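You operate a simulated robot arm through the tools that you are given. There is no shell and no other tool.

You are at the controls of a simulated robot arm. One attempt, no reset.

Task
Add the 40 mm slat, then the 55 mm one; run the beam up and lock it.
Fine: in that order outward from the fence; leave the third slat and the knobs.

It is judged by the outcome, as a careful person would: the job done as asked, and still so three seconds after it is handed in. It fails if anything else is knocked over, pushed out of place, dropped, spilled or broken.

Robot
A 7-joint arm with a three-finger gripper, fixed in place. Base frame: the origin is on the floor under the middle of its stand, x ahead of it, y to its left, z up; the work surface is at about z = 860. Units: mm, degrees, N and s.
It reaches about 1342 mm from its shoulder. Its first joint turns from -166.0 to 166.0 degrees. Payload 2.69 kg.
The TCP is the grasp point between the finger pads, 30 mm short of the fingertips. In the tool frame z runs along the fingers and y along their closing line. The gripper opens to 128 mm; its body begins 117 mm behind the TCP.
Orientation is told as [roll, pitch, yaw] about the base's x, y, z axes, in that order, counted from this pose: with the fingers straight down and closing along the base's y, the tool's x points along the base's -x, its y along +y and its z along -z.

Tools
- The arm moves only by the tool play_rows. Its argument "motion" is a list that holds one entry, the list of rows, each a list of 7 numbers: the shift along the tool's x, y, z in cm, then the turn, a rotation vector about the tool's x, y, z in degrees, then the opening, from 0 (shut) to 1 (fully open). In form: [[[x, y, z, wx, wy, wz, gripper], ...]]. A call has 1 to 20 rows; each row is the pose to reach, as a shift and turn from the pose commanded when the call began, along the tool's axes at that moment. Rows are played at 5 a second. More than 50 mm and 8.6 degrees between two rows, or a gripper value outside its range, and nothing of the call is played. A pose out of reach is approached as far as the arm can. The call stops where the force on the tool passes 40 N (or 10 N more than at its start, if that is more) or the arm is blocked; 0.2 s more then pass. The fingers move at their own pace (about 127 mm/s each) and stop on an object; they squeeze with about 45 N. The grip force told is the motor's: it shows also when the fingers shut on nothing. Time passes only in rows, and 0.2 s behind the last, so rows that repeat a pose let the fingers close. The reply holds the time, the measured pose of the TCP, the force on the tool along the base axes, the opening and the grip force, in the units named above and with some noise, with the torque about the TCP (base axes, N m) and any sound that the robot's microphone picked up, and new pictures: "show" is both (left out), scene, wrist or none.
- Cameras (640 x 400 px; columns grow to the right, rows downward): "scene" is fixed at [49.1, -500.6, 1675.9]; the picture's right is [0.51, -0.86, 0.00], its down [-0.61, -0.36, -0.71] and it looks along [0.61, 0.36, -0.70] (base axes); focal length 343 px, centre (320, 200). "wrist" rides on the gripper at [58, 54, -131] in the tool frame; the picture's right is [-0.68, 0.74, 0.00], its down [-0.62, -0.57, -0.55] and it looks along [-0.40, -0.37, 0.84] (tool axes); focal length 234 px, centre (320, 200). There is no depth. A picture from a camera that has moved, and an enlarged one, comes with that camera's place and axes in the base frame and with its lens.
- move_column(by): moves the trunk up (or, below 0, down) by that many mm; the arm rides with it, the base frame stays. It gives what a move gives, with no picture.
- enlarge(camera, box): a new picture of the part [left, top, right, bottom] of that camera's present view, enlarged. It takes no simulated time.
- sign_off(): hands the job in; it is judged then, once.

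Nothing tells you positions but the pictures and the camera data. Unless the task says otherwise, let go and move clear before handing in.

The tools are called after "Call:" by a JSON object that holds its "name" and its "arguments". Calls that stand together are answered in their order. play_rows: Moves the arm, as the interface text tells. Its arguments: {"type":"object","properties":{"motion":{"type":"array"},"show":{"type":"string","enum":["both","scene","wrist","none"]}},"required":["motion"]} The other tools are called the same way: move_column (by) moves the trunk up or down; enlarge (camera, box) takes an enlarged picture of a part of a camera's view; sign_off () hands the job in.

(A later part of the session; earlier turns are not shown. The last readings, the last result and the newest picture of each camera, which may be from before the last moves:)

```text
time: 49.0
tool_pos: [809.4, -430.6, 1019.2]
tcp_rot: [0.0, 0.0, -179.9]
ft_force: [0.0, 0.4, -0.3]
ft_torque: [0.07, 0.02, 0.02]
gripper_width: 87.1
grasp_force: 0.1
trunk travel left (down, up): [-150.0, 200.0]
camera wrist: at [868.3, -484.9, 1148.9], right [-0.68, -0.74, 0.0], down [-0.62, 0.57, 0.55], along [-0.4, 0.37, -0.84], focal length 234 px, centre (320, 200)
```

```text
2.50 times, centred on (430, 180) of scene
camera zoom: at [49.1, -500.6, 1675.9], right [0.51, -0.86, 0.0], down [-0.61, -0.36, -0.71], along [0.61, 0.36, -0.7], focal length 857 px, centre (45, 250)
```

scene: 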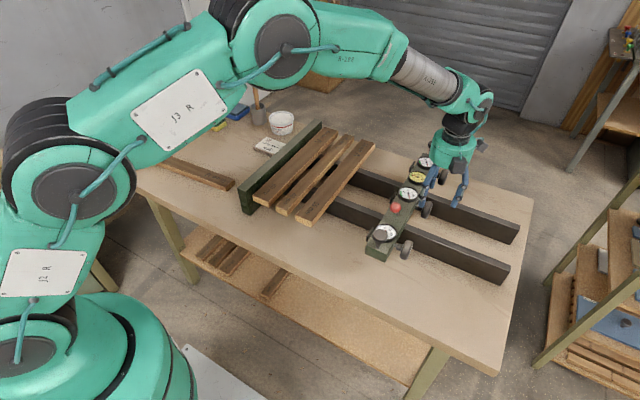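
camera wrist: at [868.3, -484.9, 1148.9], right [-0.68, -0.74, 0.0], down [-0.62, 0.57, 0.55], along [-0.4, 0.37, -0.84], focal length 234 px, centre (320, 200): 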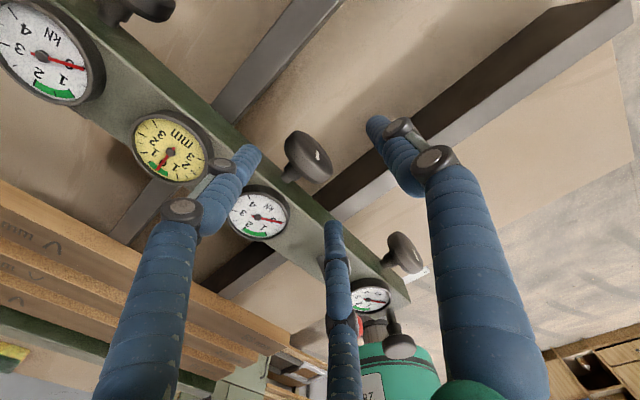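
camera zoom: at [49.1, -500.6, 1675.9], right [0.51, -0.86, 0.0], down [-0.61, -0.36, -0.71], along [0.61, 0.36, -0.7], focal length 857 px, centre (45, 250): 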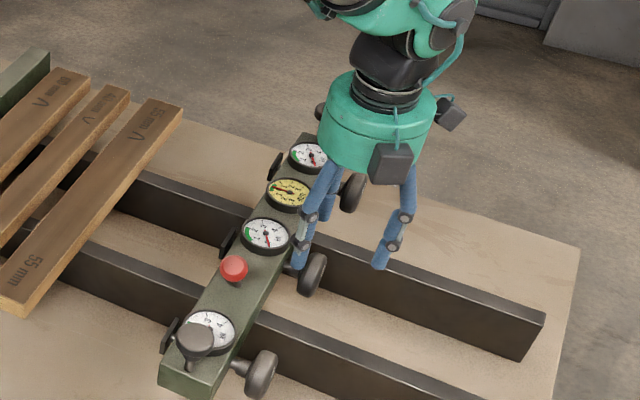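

Call:
{"name": "play_rows", "arguments": {"motion": [[[0.2, 0, 1.5, 0, 0, 0, 0.68], [0.2, 0, 3, 0, 0, 0, 0.68], [0.2, 0, 4.5, 0, 0, 0, 0.68], [0.2, 0, 5.5, 0, 0, 0, 0.68], [0.2, 0, 5.5, 0, 0, 0, 0.68]]], "show": "both"}}

Call:
{"name": "enlarge", "arguments": {"camera": "wrist", "box": [160, 60, 480, 260]}}

Call:
{"name": "enlarge", "arguments": {"camera": "scene", "box": [370, 120, 490, 260]}}

```text
time: 50.2
tool_pos: [810.3, -430.6, 963.7]
tcp_rot: [0.0, 0.0, -180.0]
ft_force: [0.5, 0.1, -0.2]
ft_torque: [-0.01, 0.03, -0.02]
gripper_width: 87.4
grasp_force: 0.1
trunk travel left (down, up): [-150.0, 200.0]
camera wrist: at [869.8, -485.1, 1093.7], right [-0.68, -0.74, 0.0], down [-0.62, 0.57, 0.55], along [-0.4, 0.37, -0.84], focal length 234 px, centre (320, 200)
```

scene: 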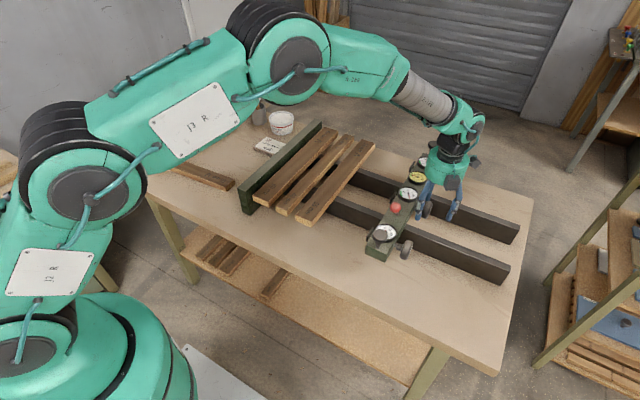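
wrist: 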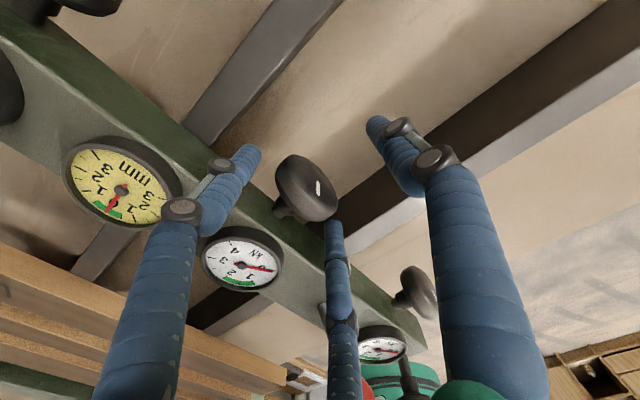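

```text
2.00 times, centred on (320, 160) of wrist
camera zoom: at [869.8, -485.1, 1093.7], right [-0.68, -0.74, 0.0], down [-0.62, 0.57, 0.55], along [-0.4, 0.37, -0.84], focal length 468 px, centre (320, 280)
```

zoom: 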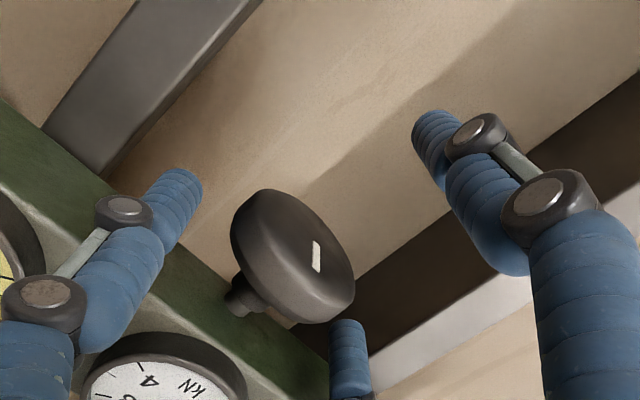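

```text
2.86 times, centred on (430, 190) of scene
camera zoom: at [49.1, -500.6, 1675.9], right [0.51, -0.86, 0.0], down [-0.61, -0.36, -0.71], along [0.61, 0.36, -0.7], focal length 980 px, centre (6, 229)
```

zoom: 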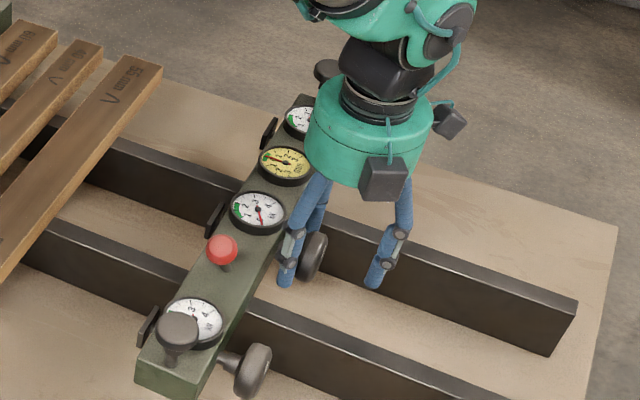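

Clearances are good on both sides of the knob. Now I'll push gently in +y and watch the force and the yellow skew gauge.

Call:
{"name": "play_rows", "arguments": {"motion": [[[0, -0.4, 0, 0, 0, 0, 0.68], [0, -0.8, 0, 0, 0, 0, 0.68], [0, -1.2, 0, 0, 0, 0, 0.68], [0, -1.6, 0, 0, 0, 0, 0.68], [0, -2.0, 0, 0, 0, 0, 0.68], [0, -2.4, 0, 0, 0, 0, 0.68]]], "show": "both"}}

Call:
{"name": "enlarge", "arguments": {"camera": "wrist", "box": [40, 100, 320, 300]}}

```text
time: 51.6
tool_pos: [812.4, -406.7, 962.7]
tcp_rot: [0.0, 0.0, -179.9]
ft_force: [-1.4, -0.5, -0.4]
ft_torque: [-0.02, 0.01, 0.0]
gripper_width: 86.4
grasp_force: 0.1
trunk travel left (down, up): [-150.0, 200.0]
camera wrist: at [870.4, -460.2, 1093.2], right [-0.68, -0.74, 0.0], down [-0.62, 0.56, 0.55], along [-0.4, 0.37, -0.84], focal length 234 px, centre (320, 200)
```

scene: 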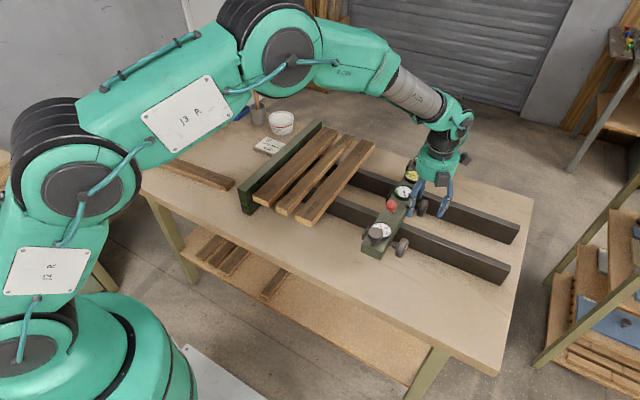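
wrist: 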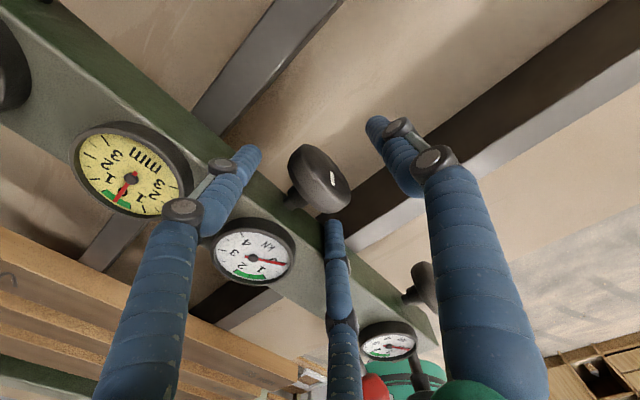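

```text
2.00 times, centred on (180, 200) of wrist
camera zoom: at [870.4, -460.2, 1093.2], right [-0.68, -0.74, 0.0], down [-0.62, 0.56, 0.55], along [-0.4, 0.37, -0.84], focal length 468 px, centre (600, 200)
```

zoom: 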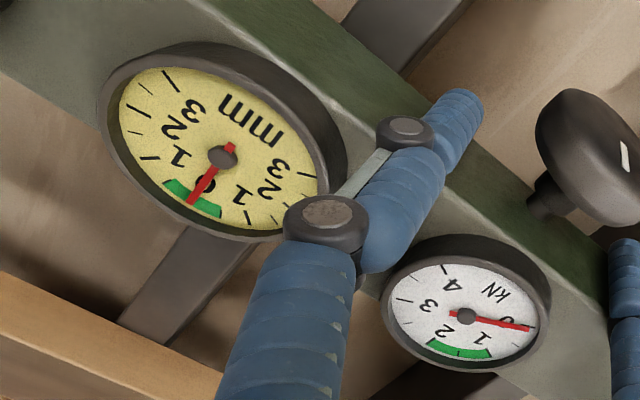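

The beam slides with very little force and the skew gauge stays at 0. I'll keep running it up at a steady slow pace.

Call:
{"name": "play_rows", "arguments": {"motion": [[[0, -0.4, 0, 0, 0, 0, 0.68], [0, -0.8, 0, 0, 0, 0, 0.68], [0, -1.2, 0, 0, 0, 0, 0.68], [0, -1.7, 0, 0, 0, 0, 0.68], [0, -2.2, 0, 0, 0, 0, 0.68], [0, -2.7, 0, 0, 0, 0, 0.68], [0, -3.2, 0, 0, 0, 0, 0.68], [0, -3.7, 0, 0, 0, 0, 0.68], [0, -4.2, 0, 0, 0, 0, 0.68], [0, -4.7, 0, 0, 0, 0, 0.68], [0, -5.2, 0, 0, 0, 0, 0.68], [0, -5.7, 0, 0, 0, 0, 0.68], [0, -6.2, 0, 0, 0, 0, 0.68], [0, -6.7, 0, 0, 0, 0, 0.68], [0, -7.1, 0, 0, 0, 0, 0.68], [0, -7.5, 0, 0, 0, 0, 0.68], [0, -7.8, 0, 0, 0, 0, 0.68], [0, -8.0, 0, 0, 0, 0, 0.68]]], "show": "both"}}

Call:
{"name": "enlarge", "arguments": {"camera": "wrist", "box": [40, 100, 320, 300]}}

Call:
{"name": "enlarge", "arguments": {"camera": "scene", "box": [280, 110, 460, 260]}}

```text
time: 55.4
tool_pos: [812.2, -327.7, 964.1]
tcp_rot: [0.0, 0.0, -180.0]
ft_force: [-0.1, -1.9, 1.6]
ft_torque: [0.08, -0.07, -0.06]
gripper_width: 86.4
grasp_force: 0.0
trunk travel left (down, up): [-150.0, 200.0]
camera wrist: at [870.8, -380.8, 1094.0], right [-0.68, -0.74, 0.0], down [-0.62, 0.56, 0.55], along [-0.4, 0.37, -0.84], focal length 234 px, centre (320, 200)
```

scene: 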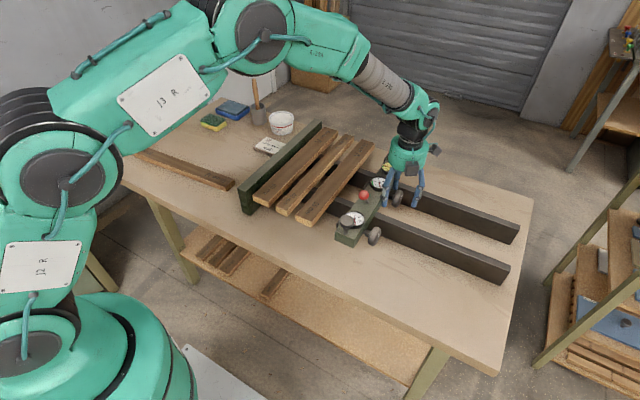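
wrist: 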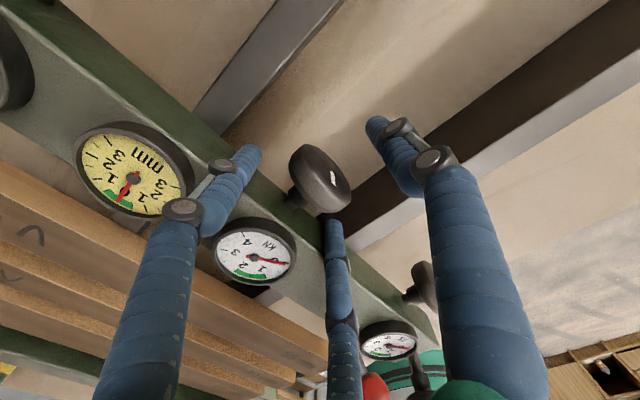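

```text
2.00 times, centred on (180, 200) of wrist
camera zoom: at [870.8, -380.8, 1094.0], right [-0.68, -0.74, 0.0], down [-0.62, 0.56, 0.55], along [-0.4, 0.37, -0.84], focal length 468 px, centre (600, 200)
```

zoom: 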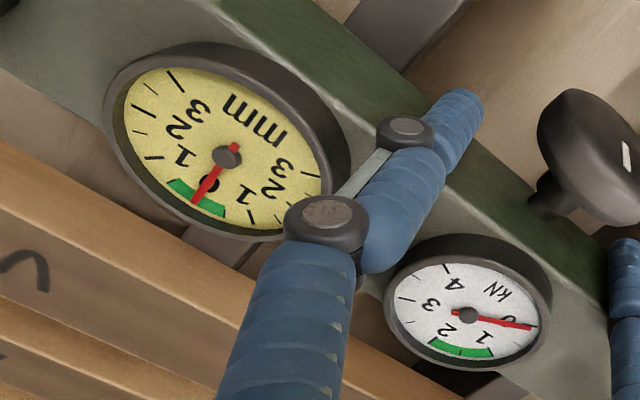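

```text
2.67 times, centred on (370, 185) of scene
camera zoom: at [49.1, -500.6, 1675.9], right [0.51, -0.86, 0.0], down [-0.61, -0.36, -0.71], along [0.61, 0.36, -0.7], focal length 914 px, centre (187, 240)
```

zoom: 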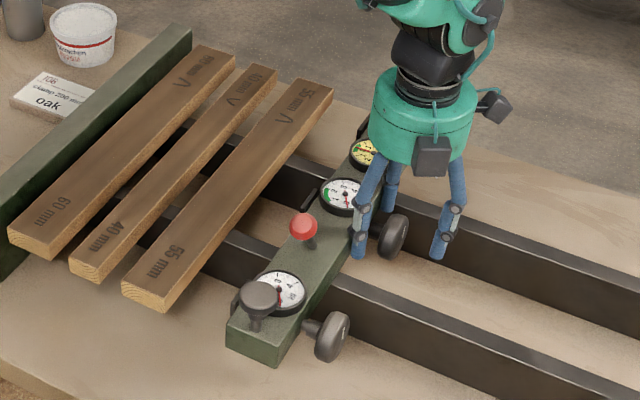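

Call:
{"name": "play_rows", "arguments": {"motion": [[[0, -0.4, 0, 0, 0, 0, 0.68], [0, -0.8, 0, 0, 0, 0, 0.68], [0, -1.2, 0, 0, 0, 0, 0.68], [0, -1.7, 0, 0, 0, 0, 0.68], [0, -2.2, 0, 0, 0, 0, 0.68], [0, -2.7, 0, 0, 0, 0, 0.68], [0, -3.2, 0, 0, 0, 0, 0.68], [0, -3.7, 0, 0, 0, 0, 0.68], [0, -4.2, 0, 0, 0, 0, 0.68], [0, -4.6, 0, 0, 0, 0, 0.68], [0, -5.0, 0, 0, 0, 0, 0.68], [0, -5.4, 0, 0, 0, 0, 0.68], [0, -5.8, 0, 0, 0, 0, 0.68], [0, -6.2, 0, 0, 0, 0, 0.68], [0, -6.6, 0, 0, 0, 0, 0.68], [0, -7.0, 0, 0, 0, 0, 0.68], [0, -7.4, 0, 0, 0, 0, 0.68], [0, -7.8, 0, 0, 0, 0, 0.68], [0, -8.0, 0, 0, 0, 0, 0.68]]], "show": "both"}}

Call:
{"name": "enlarge", "arguments": {"camera": "wrist", "box": [0, 80, 320, 400]}}

Call:
{"name": "enlarge", "arguments": {"camera": "scene", "box": [240, 100, 420, 250]}}

```text
time: 59.4
tool_pos: [811.1, -246.9, 964.3]
tcp_rot: [0.1, 0.1, -180.0]
ft_force: [1.7, -4.5, 2.6]
ft_torque: [0.1, -0.09, -0.16]
gripper_width: 85.8
grasp_force: 0.0
trunk travel left (down, up): [-150.0, 200.0]
camera wrist: at [869.7, -300.8, 1094.4], right [-0.68, -0.74, 0.0], down [-0.62, 0.57, 0.55], along [-0.4, 0.37, -0.84], focal length 234 px, centre (320, 200)
```

scene: 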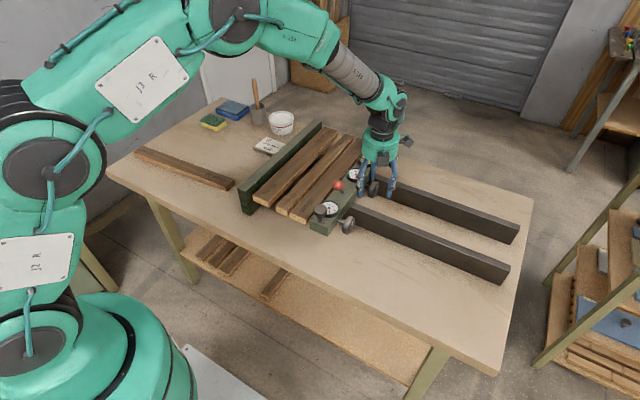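
wrist: 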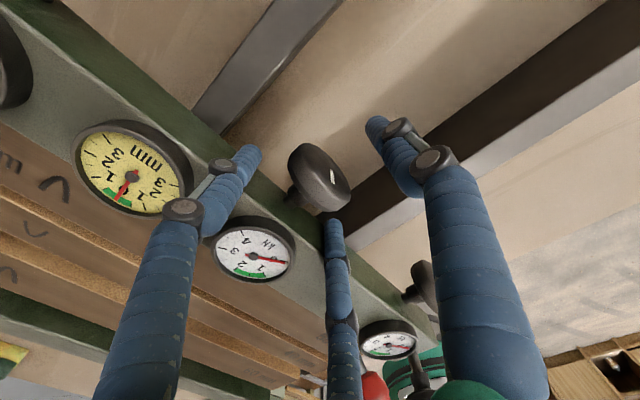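

```text
1.25 times, centred on (160, 240) of wrist
camera zoom: at [869.7, -300.8, 1094.4], right [-0.68, -0.74, 0.0], down [-0.62, 0.57, 0.55], along [-0.4, 0.37, -0.84], focal length 293 px, centre (520, 150)
```

zoom: 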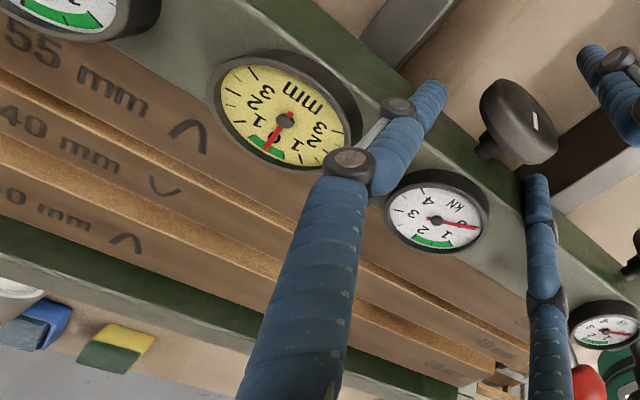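

```text
2.67 times, centred on (330, 175) of scene
camera zoom: at [49.1, -500.6, 1675.9], right [0.51, -0.86, 0.0], down [-0.61, -0.36, -0.71], along [0.61, 0.36, -0.7], focal length 914 px, centre (293, 267)
```

zoom: 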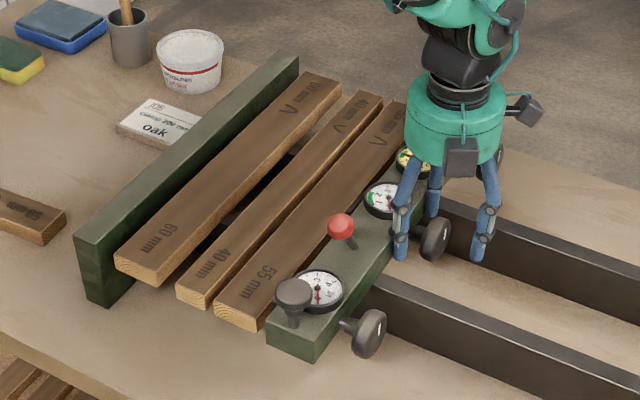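

The beam has picked up the 55 mm slat squarely, at about 4.5 N. Continuing slowly to close the gaps.

Call:
{"name": "play_rows", "arguments": {"motion": [[[0, -0.3, 0, 0, 0, 0, 0.68], [0, -0.6, 0, 0, 0, 0, 0.68], [0, -0.9, 0, 0, 0, 0, 0.68], [0, -1.2, 0, 0, 0, 0, 0.68], [0, -1.5, 0, 0, 0, 0, 0.68], [0, -1.8, 0, 0, 0, 0, 0.68], [0, -2.1, 0, 0, 0, 0, 0.68], [0, -2.4, 0, 0, 0, 0, 0.68], [0, -2.7, 0, 0, 0, 0, 0.68], [0, -3.0, 0, 0, 0, 0, 0.68], [0, -3.3, 0, 0, 0, 0, 0.68], [0, -3.6, 0, 0, 0, 0, 0.68], [0, -3.9, 0, 0, 0, 0, 0.68], [0, -4.2, 0, 0, 0, 0, 0.68]]], "show": "both"}}

Call:
{"name": "enlarge", "arguments": {"camera": "wrist", "box": [0, 80, 320, 400]}}

Call:
{"name": "enlarge", "arguments": {"camera": "scene", "box": [240, 100, 420, 250]}}

```text
time: 62.4
tool_pos: [810.9, -204.5, 963.9]
tcp_rot: [0.0, -0.1, -180.0]
ft_force: [-1.5, -5.3, 0.5]
ft_torque: [0.03, 0.04, 0.2]
gripper_width: 85.6
grasp_force: 0.1
trunk travel left (down, up): [-150.0, 200.0]
camera wrist: at [870.3, -258.3, 1094.2], right [-0.68, -0.74, 0.0], down [-0.62, 0.57, 0.55], along [-0.4, 0.37, -0.84], focal length 234 px, centre (320, 200)
```

scene: 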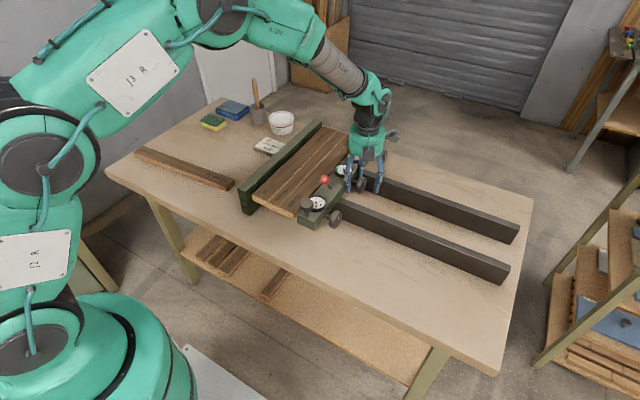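
wrist: 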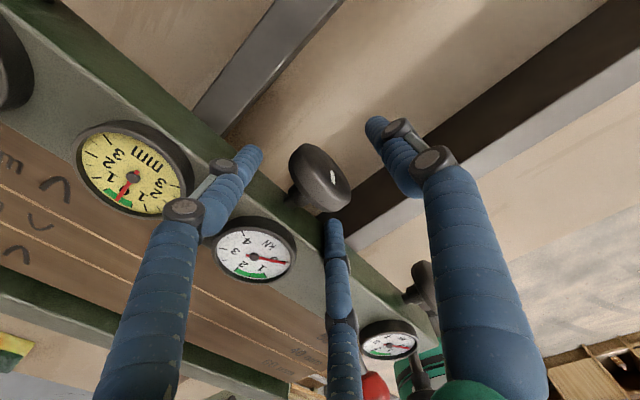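

```text
1.25 times, centred on (160, 240) of wrist
camera zoom: at [870.3, -258.3, 1094.2], right [-0.68, -0.74, 0.0], down [-0.62, 0.57, 0.55], along [-0.4, 0.37, -0.84], focal length 293 px, centre (520, 150)
```

zoom: 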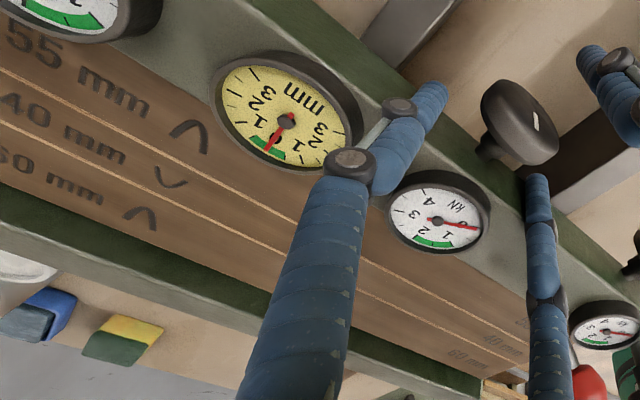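

```text
2.67 times, centred on (330, 175) of scene
camera zoom: at [49.1, -500.6, 1675.9], right [0.51, -0.86, 0.0], down [-0.61, -0.36, -0.71], along [0.61, 0.36, -0.7], focal length 914 px, centre (293, 267)
```

zoom: 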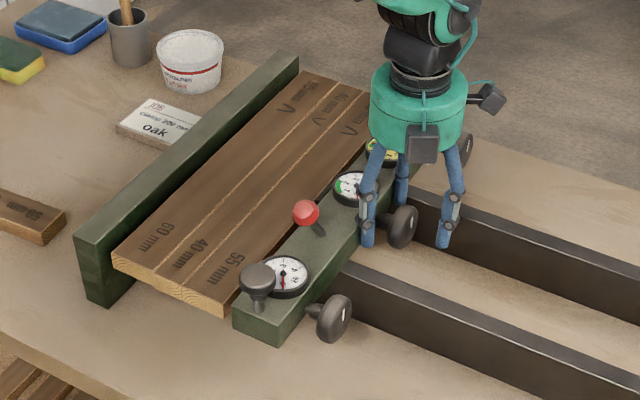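

All three slats are closed up against each other. The last step is to bring the stack to the fence, so I'll use small steps and watch the force.

Call:
{"name": "play_rows", "arguments": {"motion": [[[0, -0.2, 0, 0, 0, 0, 0.68], [0, -0.4, 0, 0, 0, 0, 0.68], [0, -0.6, 0, 0, 0, 0, 0.68], [0, -0.8, 0, 0, 0, 0, 0.68]]], "show": "none"}}

Call:
{"name": "play_rows", "arguments": {"motion": [[[0, -0.15, 0, 0, 0, 0, 0.68], [0, -0.3, 0, 0, 0, 0, 0.68], [0, -0.45, 0, 0, 0, 0, 0.68]]], "show": "both"}}

Call:
{"name": "enlarge", "arguments": {"camera": "scene", "box": [240, 100, 420, 250]}}

```text
time: 63.4
tool_pos: [811.9, -196.8, 964.6]
tcp_rot: [0.0, -0.1, -180.1]
ft_force: [-2.5, -6.2, -0.2]
ft_torque: [0.04, 0.01, 0.17]
gripper_width: 85.5
grasp_force: 0.1
trunk travel left (down, up): [-150.0, 200.0]
```

```text
time: 64.2
tool_pos: [812.0, -193.3, 964.6]
tcp_rot: [0.0, 0.0, -179.9]
ft_force: [-1.3, -10.0, -0.9]
ft_torque: [-0.01, -0.02, 0.2]
gripper_width: 85.3
grasp_force: 0.0
trunk travel left (down, up): [-150.0, 200.0]
camera wrist: at [870.5, -246.7, 1094.5], right [-0.68, -0.74, 0.0], down [-0.62, 0.57, 0.55], along [-0.4, 0.37, -0.84], focal length 234 px, centre (320, 200)
```

scene: 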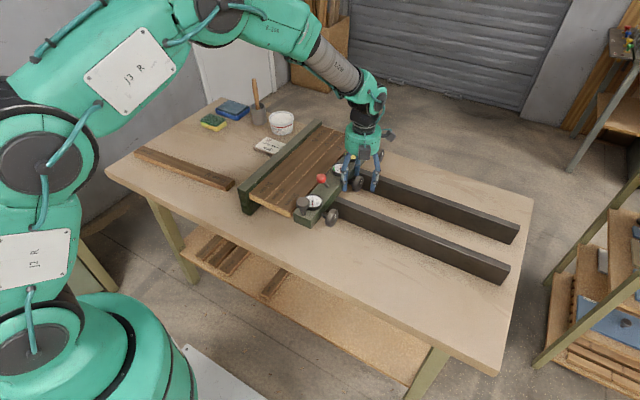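
wrist: 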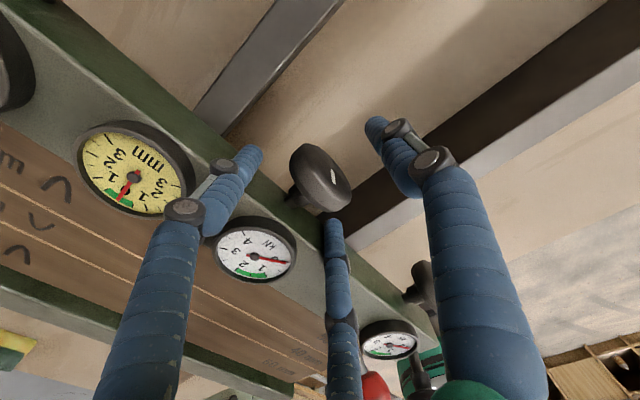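

```text
2.67 times, centred on (330, 175) of scene
camera zoom: at [49.1, -500.6, 1675.9], right [0.51, -0.86, 0.0], down [-0.61, -0.36, -0.71], along [0.61, 0.36, -0.7], focal length 914 px, centre (293, 267)
```

zoom: 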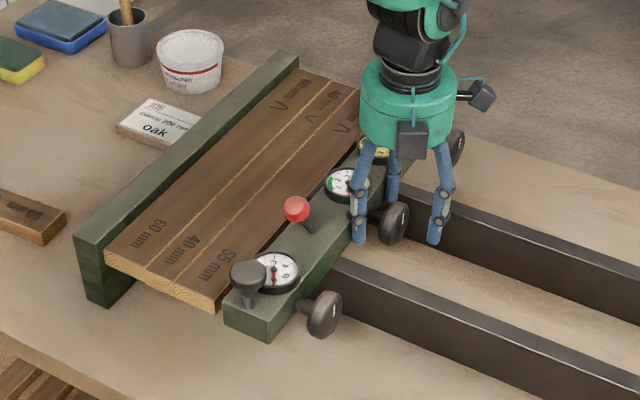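

Call:
{"name": "play_rows", "arguments": {"motion": [[[0, -0.1, 0, 0, 0, 0, 0.68], [0, -0.2, 0, 0, 0, 0, 0.68]]], "show": "none"}}

Call:
{"name": "play_rows", "arguments": {"motion": [[[0, -0.1, 0, 0, 0, 0, 0.68], [0, -0.2, 0, 0, 0, 0, 0.68]]], "show": "wrist"}}

```text
time: 64.8
tool_pos: [810.6, -191.2, 965.3]
tcp_rot: [0.1, 0.1, -180.0]
ft_force: [2.8, -22.8, 0.7]
ft_torque: [0.17, 0.01, -0.06]
gripper_width: 84.9
grasp_force: 0.1
trunk travel left (down, up): [-150.0, 200.0]
```

```text
time: 65.4
tool_pos: [811.2, -190.7, 963.6]
tcp_rot: [-0.1, 0.2, 180.1]
ft_force: [3.0, -39.3, 6.5]
ft_torque: [0.48, 0.02, -0.18]
gripper_width: 84.5
grasp_force: 0.1
trunk travel left (down, up): [-150.0, 200.0]
camera wrist: at [870.1, -245.3, 1094.6], right [-0.68, -0.74, 0.0], down [-0.62, 0.57, 0.55], along [-0.4, 0.37, -0.84], focal length 234 px, centre (320, 200)
```

wrist: 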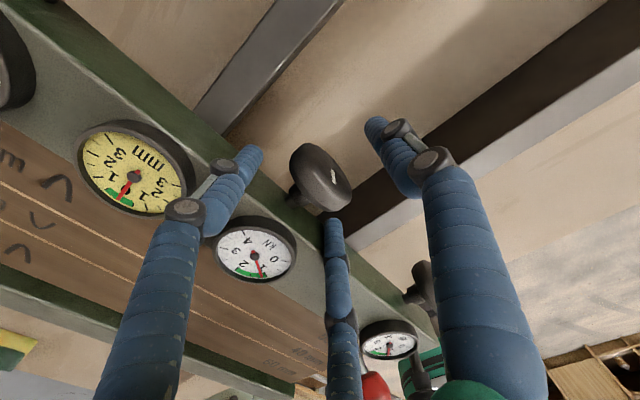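

Call:
{"name": "enlarge", "arguments": {"camera": "wrist", "box": [60, 110, 320, 300]}}

Call:
{"name": "enlarge", "arguments": {"camera": "wrist", "box": [330, 290, 450, 400]}}

Call:
{"name": "enlarge", "arguments": {"camera": "scene", "box": [290, 160, 380, 240]}}

Call:
{"name": "enlarge", "arguments": {"camera": "scene", "box": [230, 110, 330, 220]}}

```text
2.11 times, centred on (190, 205) of wrist
camera zoom: at [870.1, -245.3, 1094.6], right [-0.68, -0.74, 0.0], down [-0.62, 0.57, 0.55], along [-0.4, 0.37, -0.84], focal length 493 px, centre (594, 190)
```

zoom: 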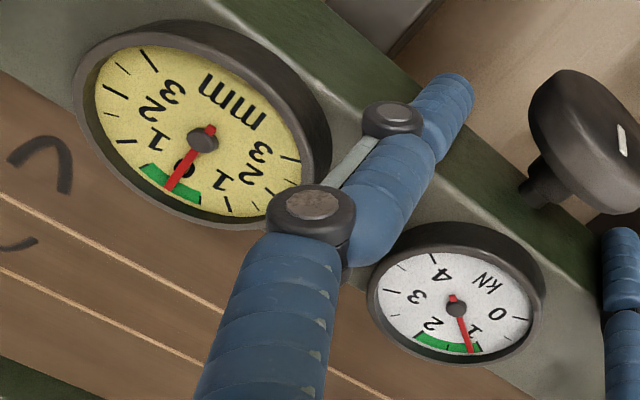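

```text
3.64 times, centred on (390, 345) of wrist
camera zoom: at [870.1, -245.3, 1094.6], right [-0.68, -0.74, 0.0], down [-0.62, 0.57, 0.55], along [-0.4, 0.37, -0.84], focal length 852 px, centre (66, -327)
```

zoom: 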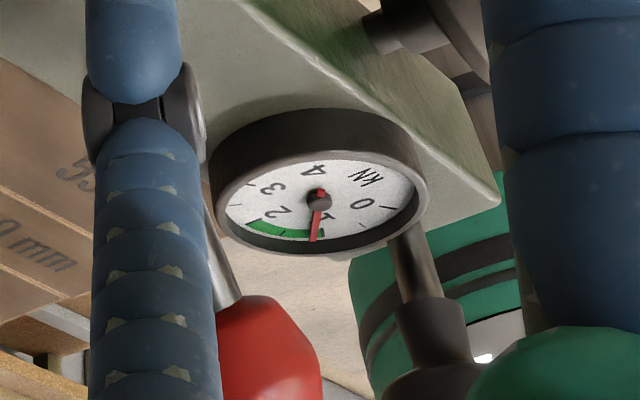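

```text
5.00 times, centred on (335, 200) of scene
camera zoom: at [49.1, -500.6, 1675.9], right [0.51, -0.86, 0.0], down [-0.61, -0.36, -0.71], along [0.61, 0.36, -0.7], focal length 1715 px, centre (245, 200)
```

zoom: 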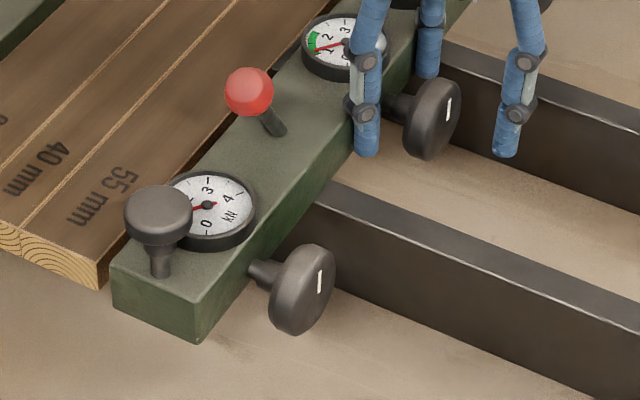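

```text
3.64 times, centred on (280, 165) of scene
camera zoom: at [49.1, -500.6, 1675.9], right [0.51, -0.86, 0.0], down [-0.61, -0.36, -0.71], along [0.61, 0.36, -0.7], focal length 1247 px, centre (466, 327)
```

zoom: 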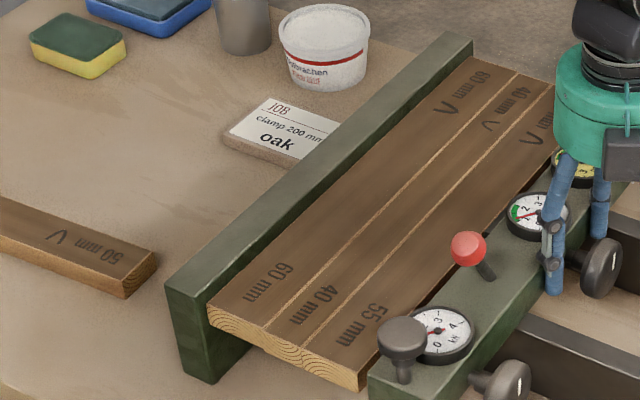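

The stack is firm against the fence: about 39 N of push, gauges just reaching 1 and skew gauge at 0. I'll ease off slowly, lift clear of the knob, and check that everything stayed put.

Call:
{"name": "play_rows", "arguments": {"motion": [[[0, 0.1, 0, 0, 0, 0, 0.68], [0, 0.2, 0, 0, 0, 0, 0.68], [0, 0.3, 0, 0, 0, 0, 0.68], [0, 0.5, 0, 0, 0, 0, 0.68], [0, 0.7, 0, 0, 0, 0, 0.68], [0, 1.0, 0, 0, 0, 0, 0.68], [0, 1.2, 0, 0, 0, 0, 0.68], [0, 1.2, -1, 0, 0, 0, 0.68], [0, 1.2, -3, 0, 0, 0, 0.68], [0, 1.2, -6, 0, 0, 0, 0.68], [0, 1.2, -10, 0, 0, 0, 0.68], [0, 1.2, -14, 0, 0, 0, 0.68], [0, 1.2, -16, 0, 0, 0, 0.68], [0, 1.2, -16, 0, 0, 0, 0.68]]], "show": "both"}}

Call:
{"name": "enlarge", "arguments": {"camera": "wrist", "box": [60, 20, 420, 260]}}

Call:
{"name": "enlarge", "arguments": {"camera": "scene", "box": [290, 130, 390, 240]}}

```text
time: 68.4
tool_pos: [812.2, -200.7, 1124.4]
tcp_rot: [0.0, 0.0, -179.9]
ft_force: [-0.5, -0.2, 1.1]
ft_torque: [0.05, 0.01, -0.01]
gripper_width: 87.0
grasp_force: 0.1
trunk travel left (down, up): [-150.0, 200.0]
camera wrist: at [871.8, -254.6, 1254.6], right [-0.68, -0.74, 0.0], down [-0.62, 0.57, 0.55], along [-0.4, 0.37, -0.84], focal length 234 px, centre (320, 200)
```

scene: 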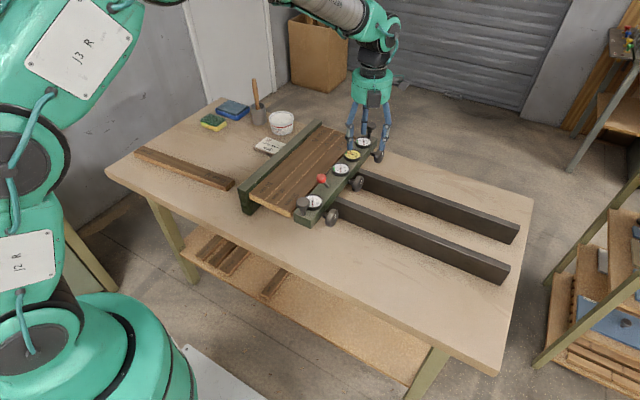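
wrist: 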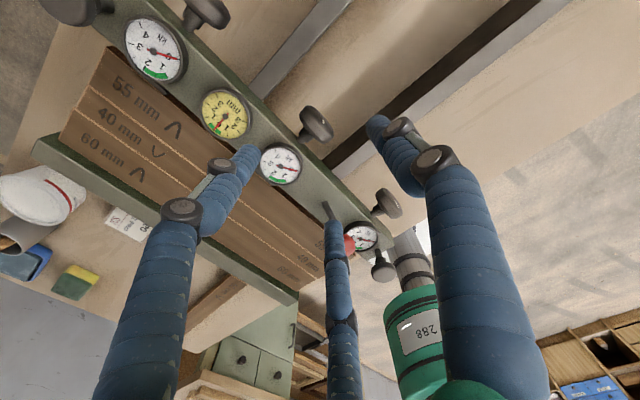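

```text
1.67 times, centred on (240, 140) of wrist
camera zoom: at [871.8, -254.6, 1254.6], right [-0.68, -0.74, 0.0], down [-0.62, 0.57, 0.55], along [-0.4, 0.37, -0.84], focal length 390 px, centre (453, 300)
```

zoom: 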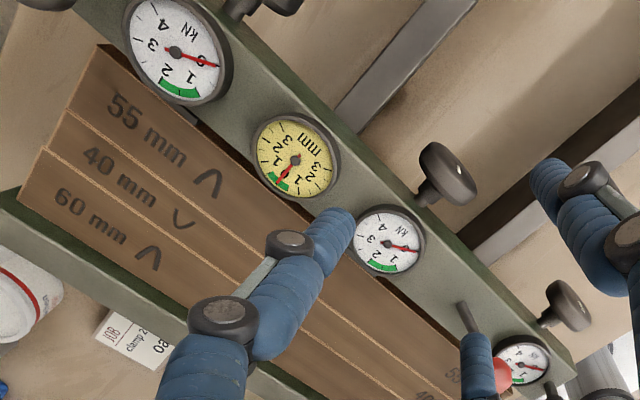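

```text
3.64 times, centred on (340, 185) of scene
camera zoom: at [49.1, -500.6, 1675.9], right [0.51, -0.86, 0.0], down [-0.61, -0.36, -0.71], along [0.61, 0.36, -0.7], focal length 1247 px, centre (247, 254)
```

zoom: 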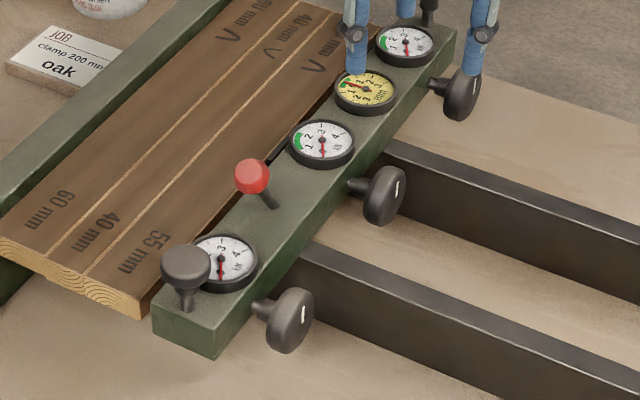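

Gauges went back to 0 when I eased off; the slats are flush and the beam is square. Now I'll take a close look at the lock lever's base before touching it.

Call:
{"name": "play_rows", "arguments": {"motion": [[[-1.2, -0.8, 1.3, 0, 0, 0, 0.68], [-2.4, -1.7, 2.6, 0, 0, 0, 0.68], [-3.6, -2.5, 3.9, 0, 0, 0, 0.68], [-3.6, -2.5, 3.9, 0, 0, 0, 0.68]]], "show": "wrist"}}

Call:
{"name": "enlarge", "arguments": {"camera": "wrist", "box": [270, 150, 400, 250]}}

Call:
{"name": "enlarge", "arguments": {"camera": "scene", "box": [310, 165, 345, 195]}}

```text
time: 69.4
tool_pos: [776.2, -177.0, 1083.2]
tcp_rot: [0.0, 0.0, -180.0]
ft_force: [0.3, 0.8, -0.8]
ft_torque: [0.0, 0.0, 0.02]
gripper_width: 86.8
grasp_force: 0.0
trunk travel left (down, up): [-150.0, 200.0]
camera wrist: at [834.0, -229.8, 1213.5], right [-0.68, -0.74, 0.0], down [-0.62, 0.57, 0.55], along [-0.4, 0.37, -0.84], focal length 234 px, centre (320, 200)
```

wrist: 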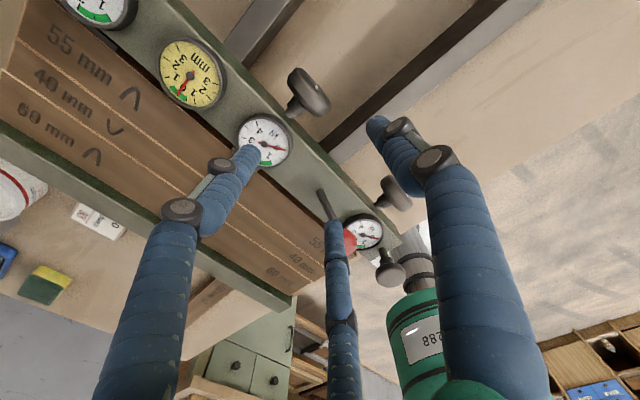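

```text
4.00 times, centred on (335, 200) of wrist
camera zoom: at [834.0, -229.8, 1213.5], right [-0.68, -0.74, 0.0], down [-0.62, 0.57, 0.55], along [-0.4, 0.37, -0.84], focal length 937 px, centre (260, 200)
```

zoom: 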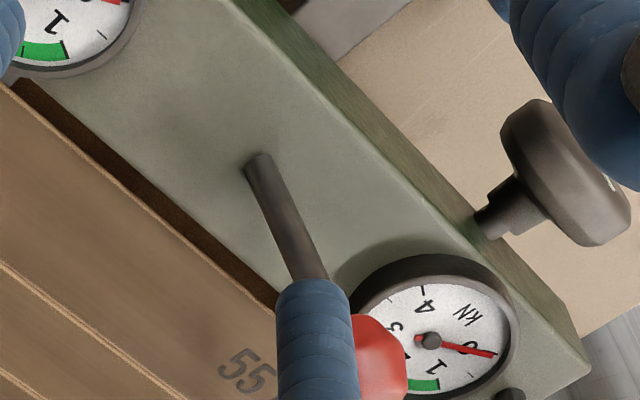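

```text
13.33 times, centred on (328, 180) of scene
camera zoom: at [49.1, -500.6, 1675.9], right [0.51, -0.86, 0.0], down [-0.61, -0.36, -0.71], along [0.61, 0.36, -0.7], focal length 4572 px, centre (220, 467)
```

zoom: 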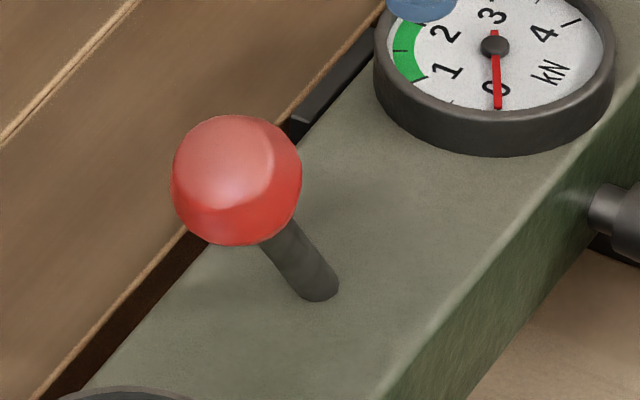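

The lever is a plain rod leaning about 29° towards -x, with its pivot near (722, -126) and its ball near (688, -126, 1029). I'll close the fingers, go over to its -x side (clear of the end grip), and push the ball gently towards +x.

Call:
{"name": "play_rows", "arguments": {"motion": [[[0, -0.5, -2.7, 0, 0, 0, 0.4], [-3.0, -1.5, -3.5, 0, 0, 0, 0.0], [-6.5, -2.6, -3.5, 0, 0, 0, 0.0], [-10, -3.7, -3.5, 0, 0, 0, 0.0], [-13.1, -4.7, -3.5, 0, 0, 0, 0.0], [-13.1, -4.7, -3.5, 0, 0, 0, 0.0], [-13.1, -4.7, -3.5, 0, 0, 0, 0.0]]], "show": "both"}}

Call:
{"name": "enlarge", "arguments": {"camera": "scene", "box": [270, 100, 390, 240]}}

Call:
{"name": "enlarge", "arguments": {"camera": "wrist", "box": [200, 60, 440, 280]}}

```text
time: 71.0
tool_pos: [645.3, -128.8, 1119.3]
tcp_rot: [0.0, 0.0, -180.1]
ft_force: [0.5, 0.2, -0.2]
ft_torque: [0.01, 0.03, 0.0]
gripper_width: 1.8
grasp_force: 31.5
trunk travel left (down, up): [-150.0, 200.0]
camera wrist: at [704.0, -182.6, 1250.0], right [-0.68, -0.74, 0.0], down [-0.62, 0.57, 0.55], along [-0.4, 0.37, -0.84], focal length 234 px, centre (320, 200)
```

scene: 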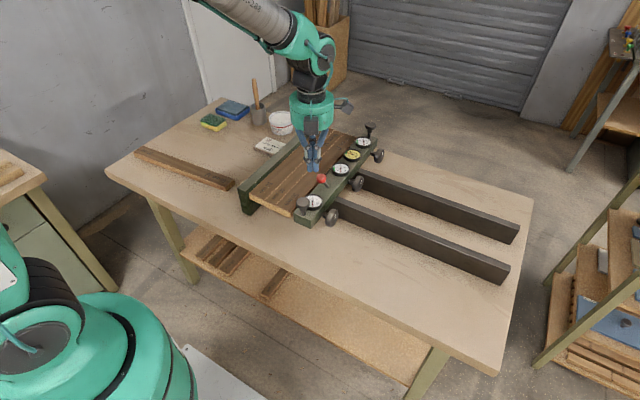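
wrist: 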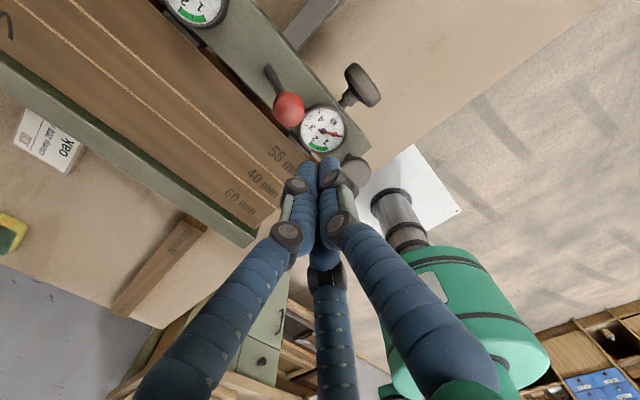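

```text
2.86 times, centred on (330, 170) of scene
camera zoom: at [49.1, -500.6, 1675.9], right [0.51, -0.86, 0.0], down [-0.61, -0.36, -0.71], along [0.61, 0.36, -0.7], focal length 980 px, centre (291, 286)
```

zoom: 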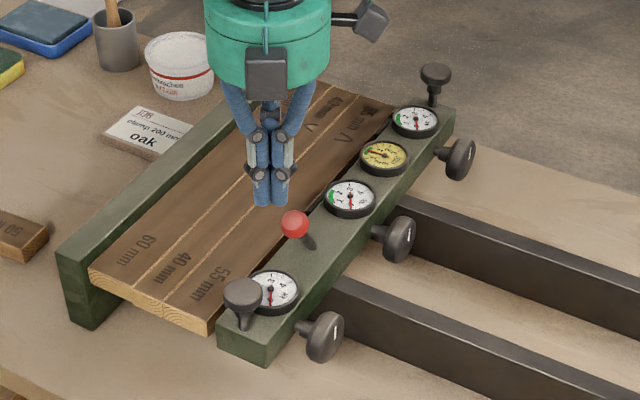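

```text
1.82 times, centred on (320, 170) of wrist
camera zoom: at [704.0, -182.6, 1250.0], right [-0.68, -0.74, 0.0], down [-0.62, 0.57, 0.55], along [-0.4, 0.37, -0.84], focal length 426 px, centre (320, 254)
```

zoom: 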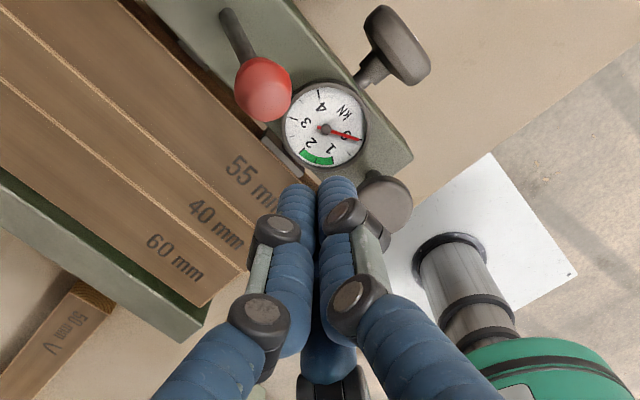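

Call:
{"name": "play_rows", "arguments": {"motion": [[[0, 0, 3, 0, 0, 0, 0], [0, 0, 5.5, 0, 0, 0, 0], [0, 0, 7, 0, 0, 0, 0], [0, 0, 7.9, 0, 0, 0, 0], [0, 0, 7.9, 0, 0, 0, 0]]], "show": "both"}}

Call:
{"name": "enlarge", "arguments": {"camera": "scene", "box": [280, 130, 380, 230]}}

Call:
{"name": "enlarge", "arguments": {"camera": "wrist", "box": [200, 60, 440, 280]}}

```text
time: 72.2
tool_pos: [644.5, -128.6, 1041.4]
tcp_rot: [0.1, 0.0, -180.1]
ft_force: [1.1, 0.3, 0.1]
ft_torque: [0.01, 0.02, -0.02]
gripper_width: 2.2
grasp_force: 31.8
trunk travel left (down, up): [-150.0, 200.0]
camera wrist: at [703.3, -182.1, 1171.5], right [-0.68, -0.74, 0.0], down [-0.62, 0.57, 0.55], along [-0.4, 0.37, -0.84], focal length 234 px, centre (320, 200)
```

scene: 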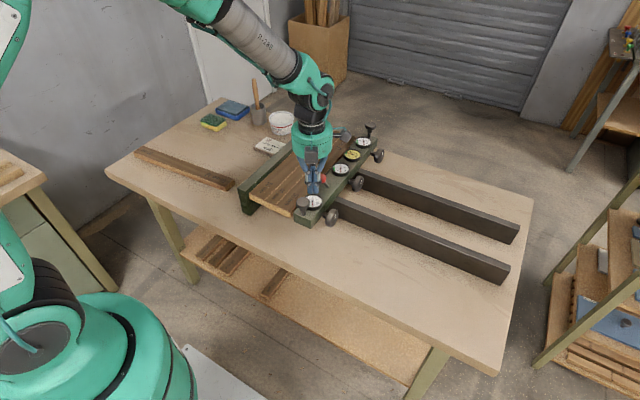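
wrist: 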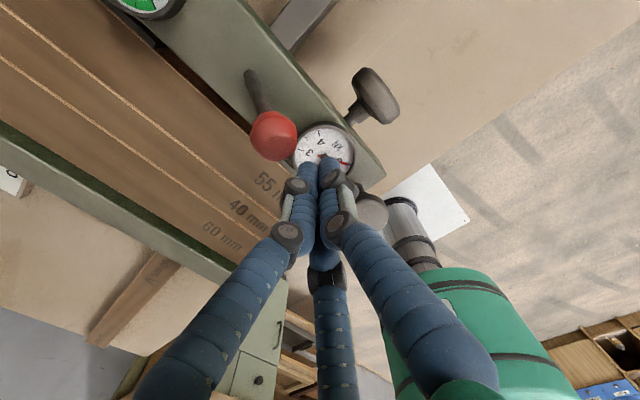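

```text
4.00 times, centred on (330, 180) of scene
camera zoom: at [49.1, -500.6, 1675.9], right [0.51, -0.86, 0.0], down [-0.61, -0.36, -0.71], along [0.61, 0.36, -0.7], focal length 1372 px, centre (280, 280)
```

zoom: 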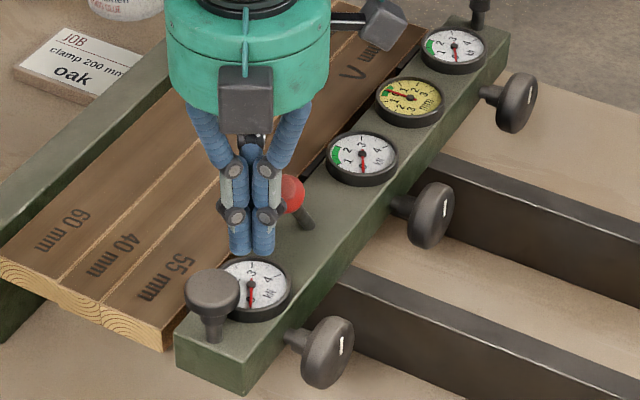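

```text
1.82 times, centred on (320, 170) of wrist
camera zoom: at [703.3, -182.1, 1171.5], right [-0.68, -0.74, 0.0], down [-0.62, 0.57, 0.55], along [-0.4, 0.37, -0.84], focal length 426 px, centre (320, 254)
```

zoom: 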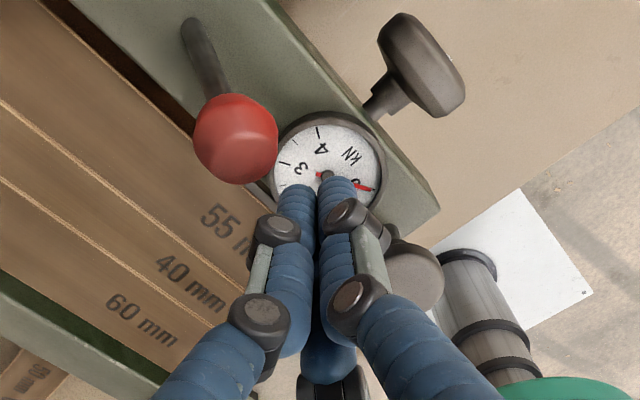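

Call:
{"name": "play_rows", "arguments": {"motion": [[[0.3, 0.4, 0, 0, 0, 0, 0], [0.7, 0.4, 0, 0, 0, 0, 0], [1.1, 0.4, 0, 0, 0, 0, 0], [1.5, 0.4, 0, 0, 0, 0, 0], [1.8, 0.4, 0, 0, 0, 0, 0], [2.1, 0.4, 0, 0, 0, 0, 0], [2.4, 0.4, 0, 0, 0, 0, 0]]], "show": "both"}}

Call:
{"name": "enlarge", "arguments": {"camera": "wrist", "box": [200, 60, 440, 280]}}

Call:
{"name": "enlarge", "arguments": {"camera": "scene", "box": [280, 130, 380, 230]}}

```text
time: 73.8
tool_pos: [667.9, -131.9, 1040.6]
tcp_rot: [-0.1, 0.1, -180.0]
ft_force: [-2.2, 0.5, 1.2]
ft_torque: [0.01, -0.05, 0.01]
gripper_width: 2.0
grasp_force: 31.1
trunk travel left (down, up): [-150.0, 200.0]
camera wrist: at [727.3, -186.7, 1171.2], right [-0.68, -0.74, 0.0], down [-0.62, 0.57, 0.55], along [-0.4, 0.37, -0.84], focal length 234 px, centre (320, 200)
```

scene: 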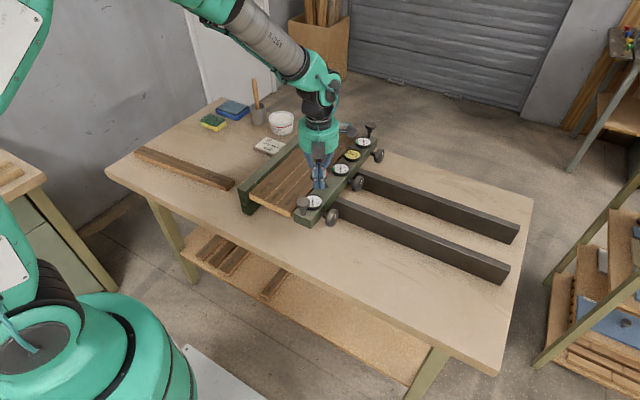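
wrist: 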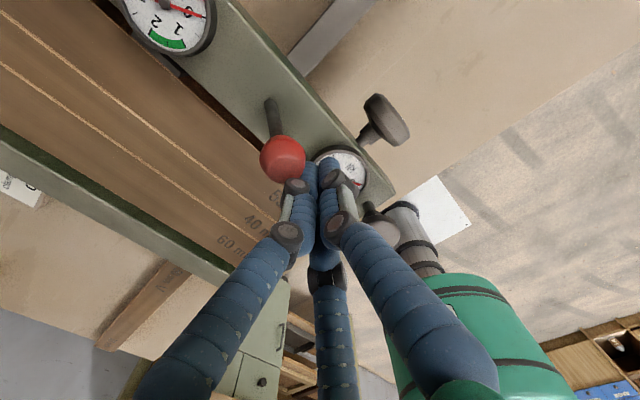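

```text
1.82 times, centred on (320, 170) of wrist
camera zoom: at [727.3, -186.7, 1171.2], right [-0.68, -0.74, 0.0], down [-0.62, 0.57, 0.55], along [-0.4, 0.37, -0.84], focal length 426 px, centre (320, 254)
```

zoom: 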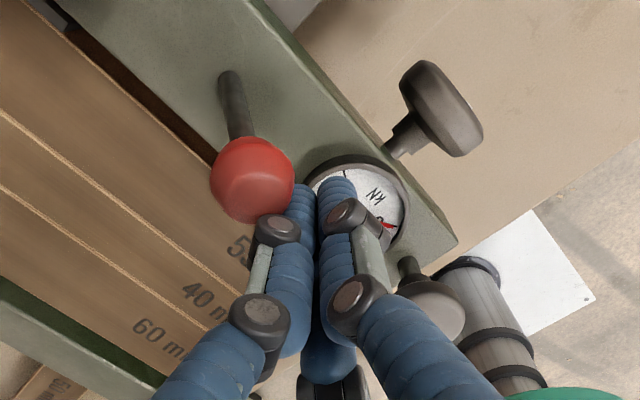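

```text
4.00 times, centred on (330, 180) of scene
camera zoom: at [49.1, -500.6, 1675.9], right [0.51, -0.86, 0.0], down [-0.61, -0.36, -0.71], along [0.61, 0.36, -0.7], focal length 1372 px, centre (280, 280)
```

zoom: 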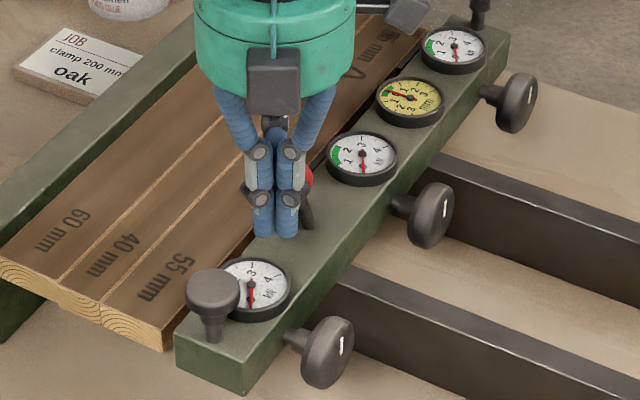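

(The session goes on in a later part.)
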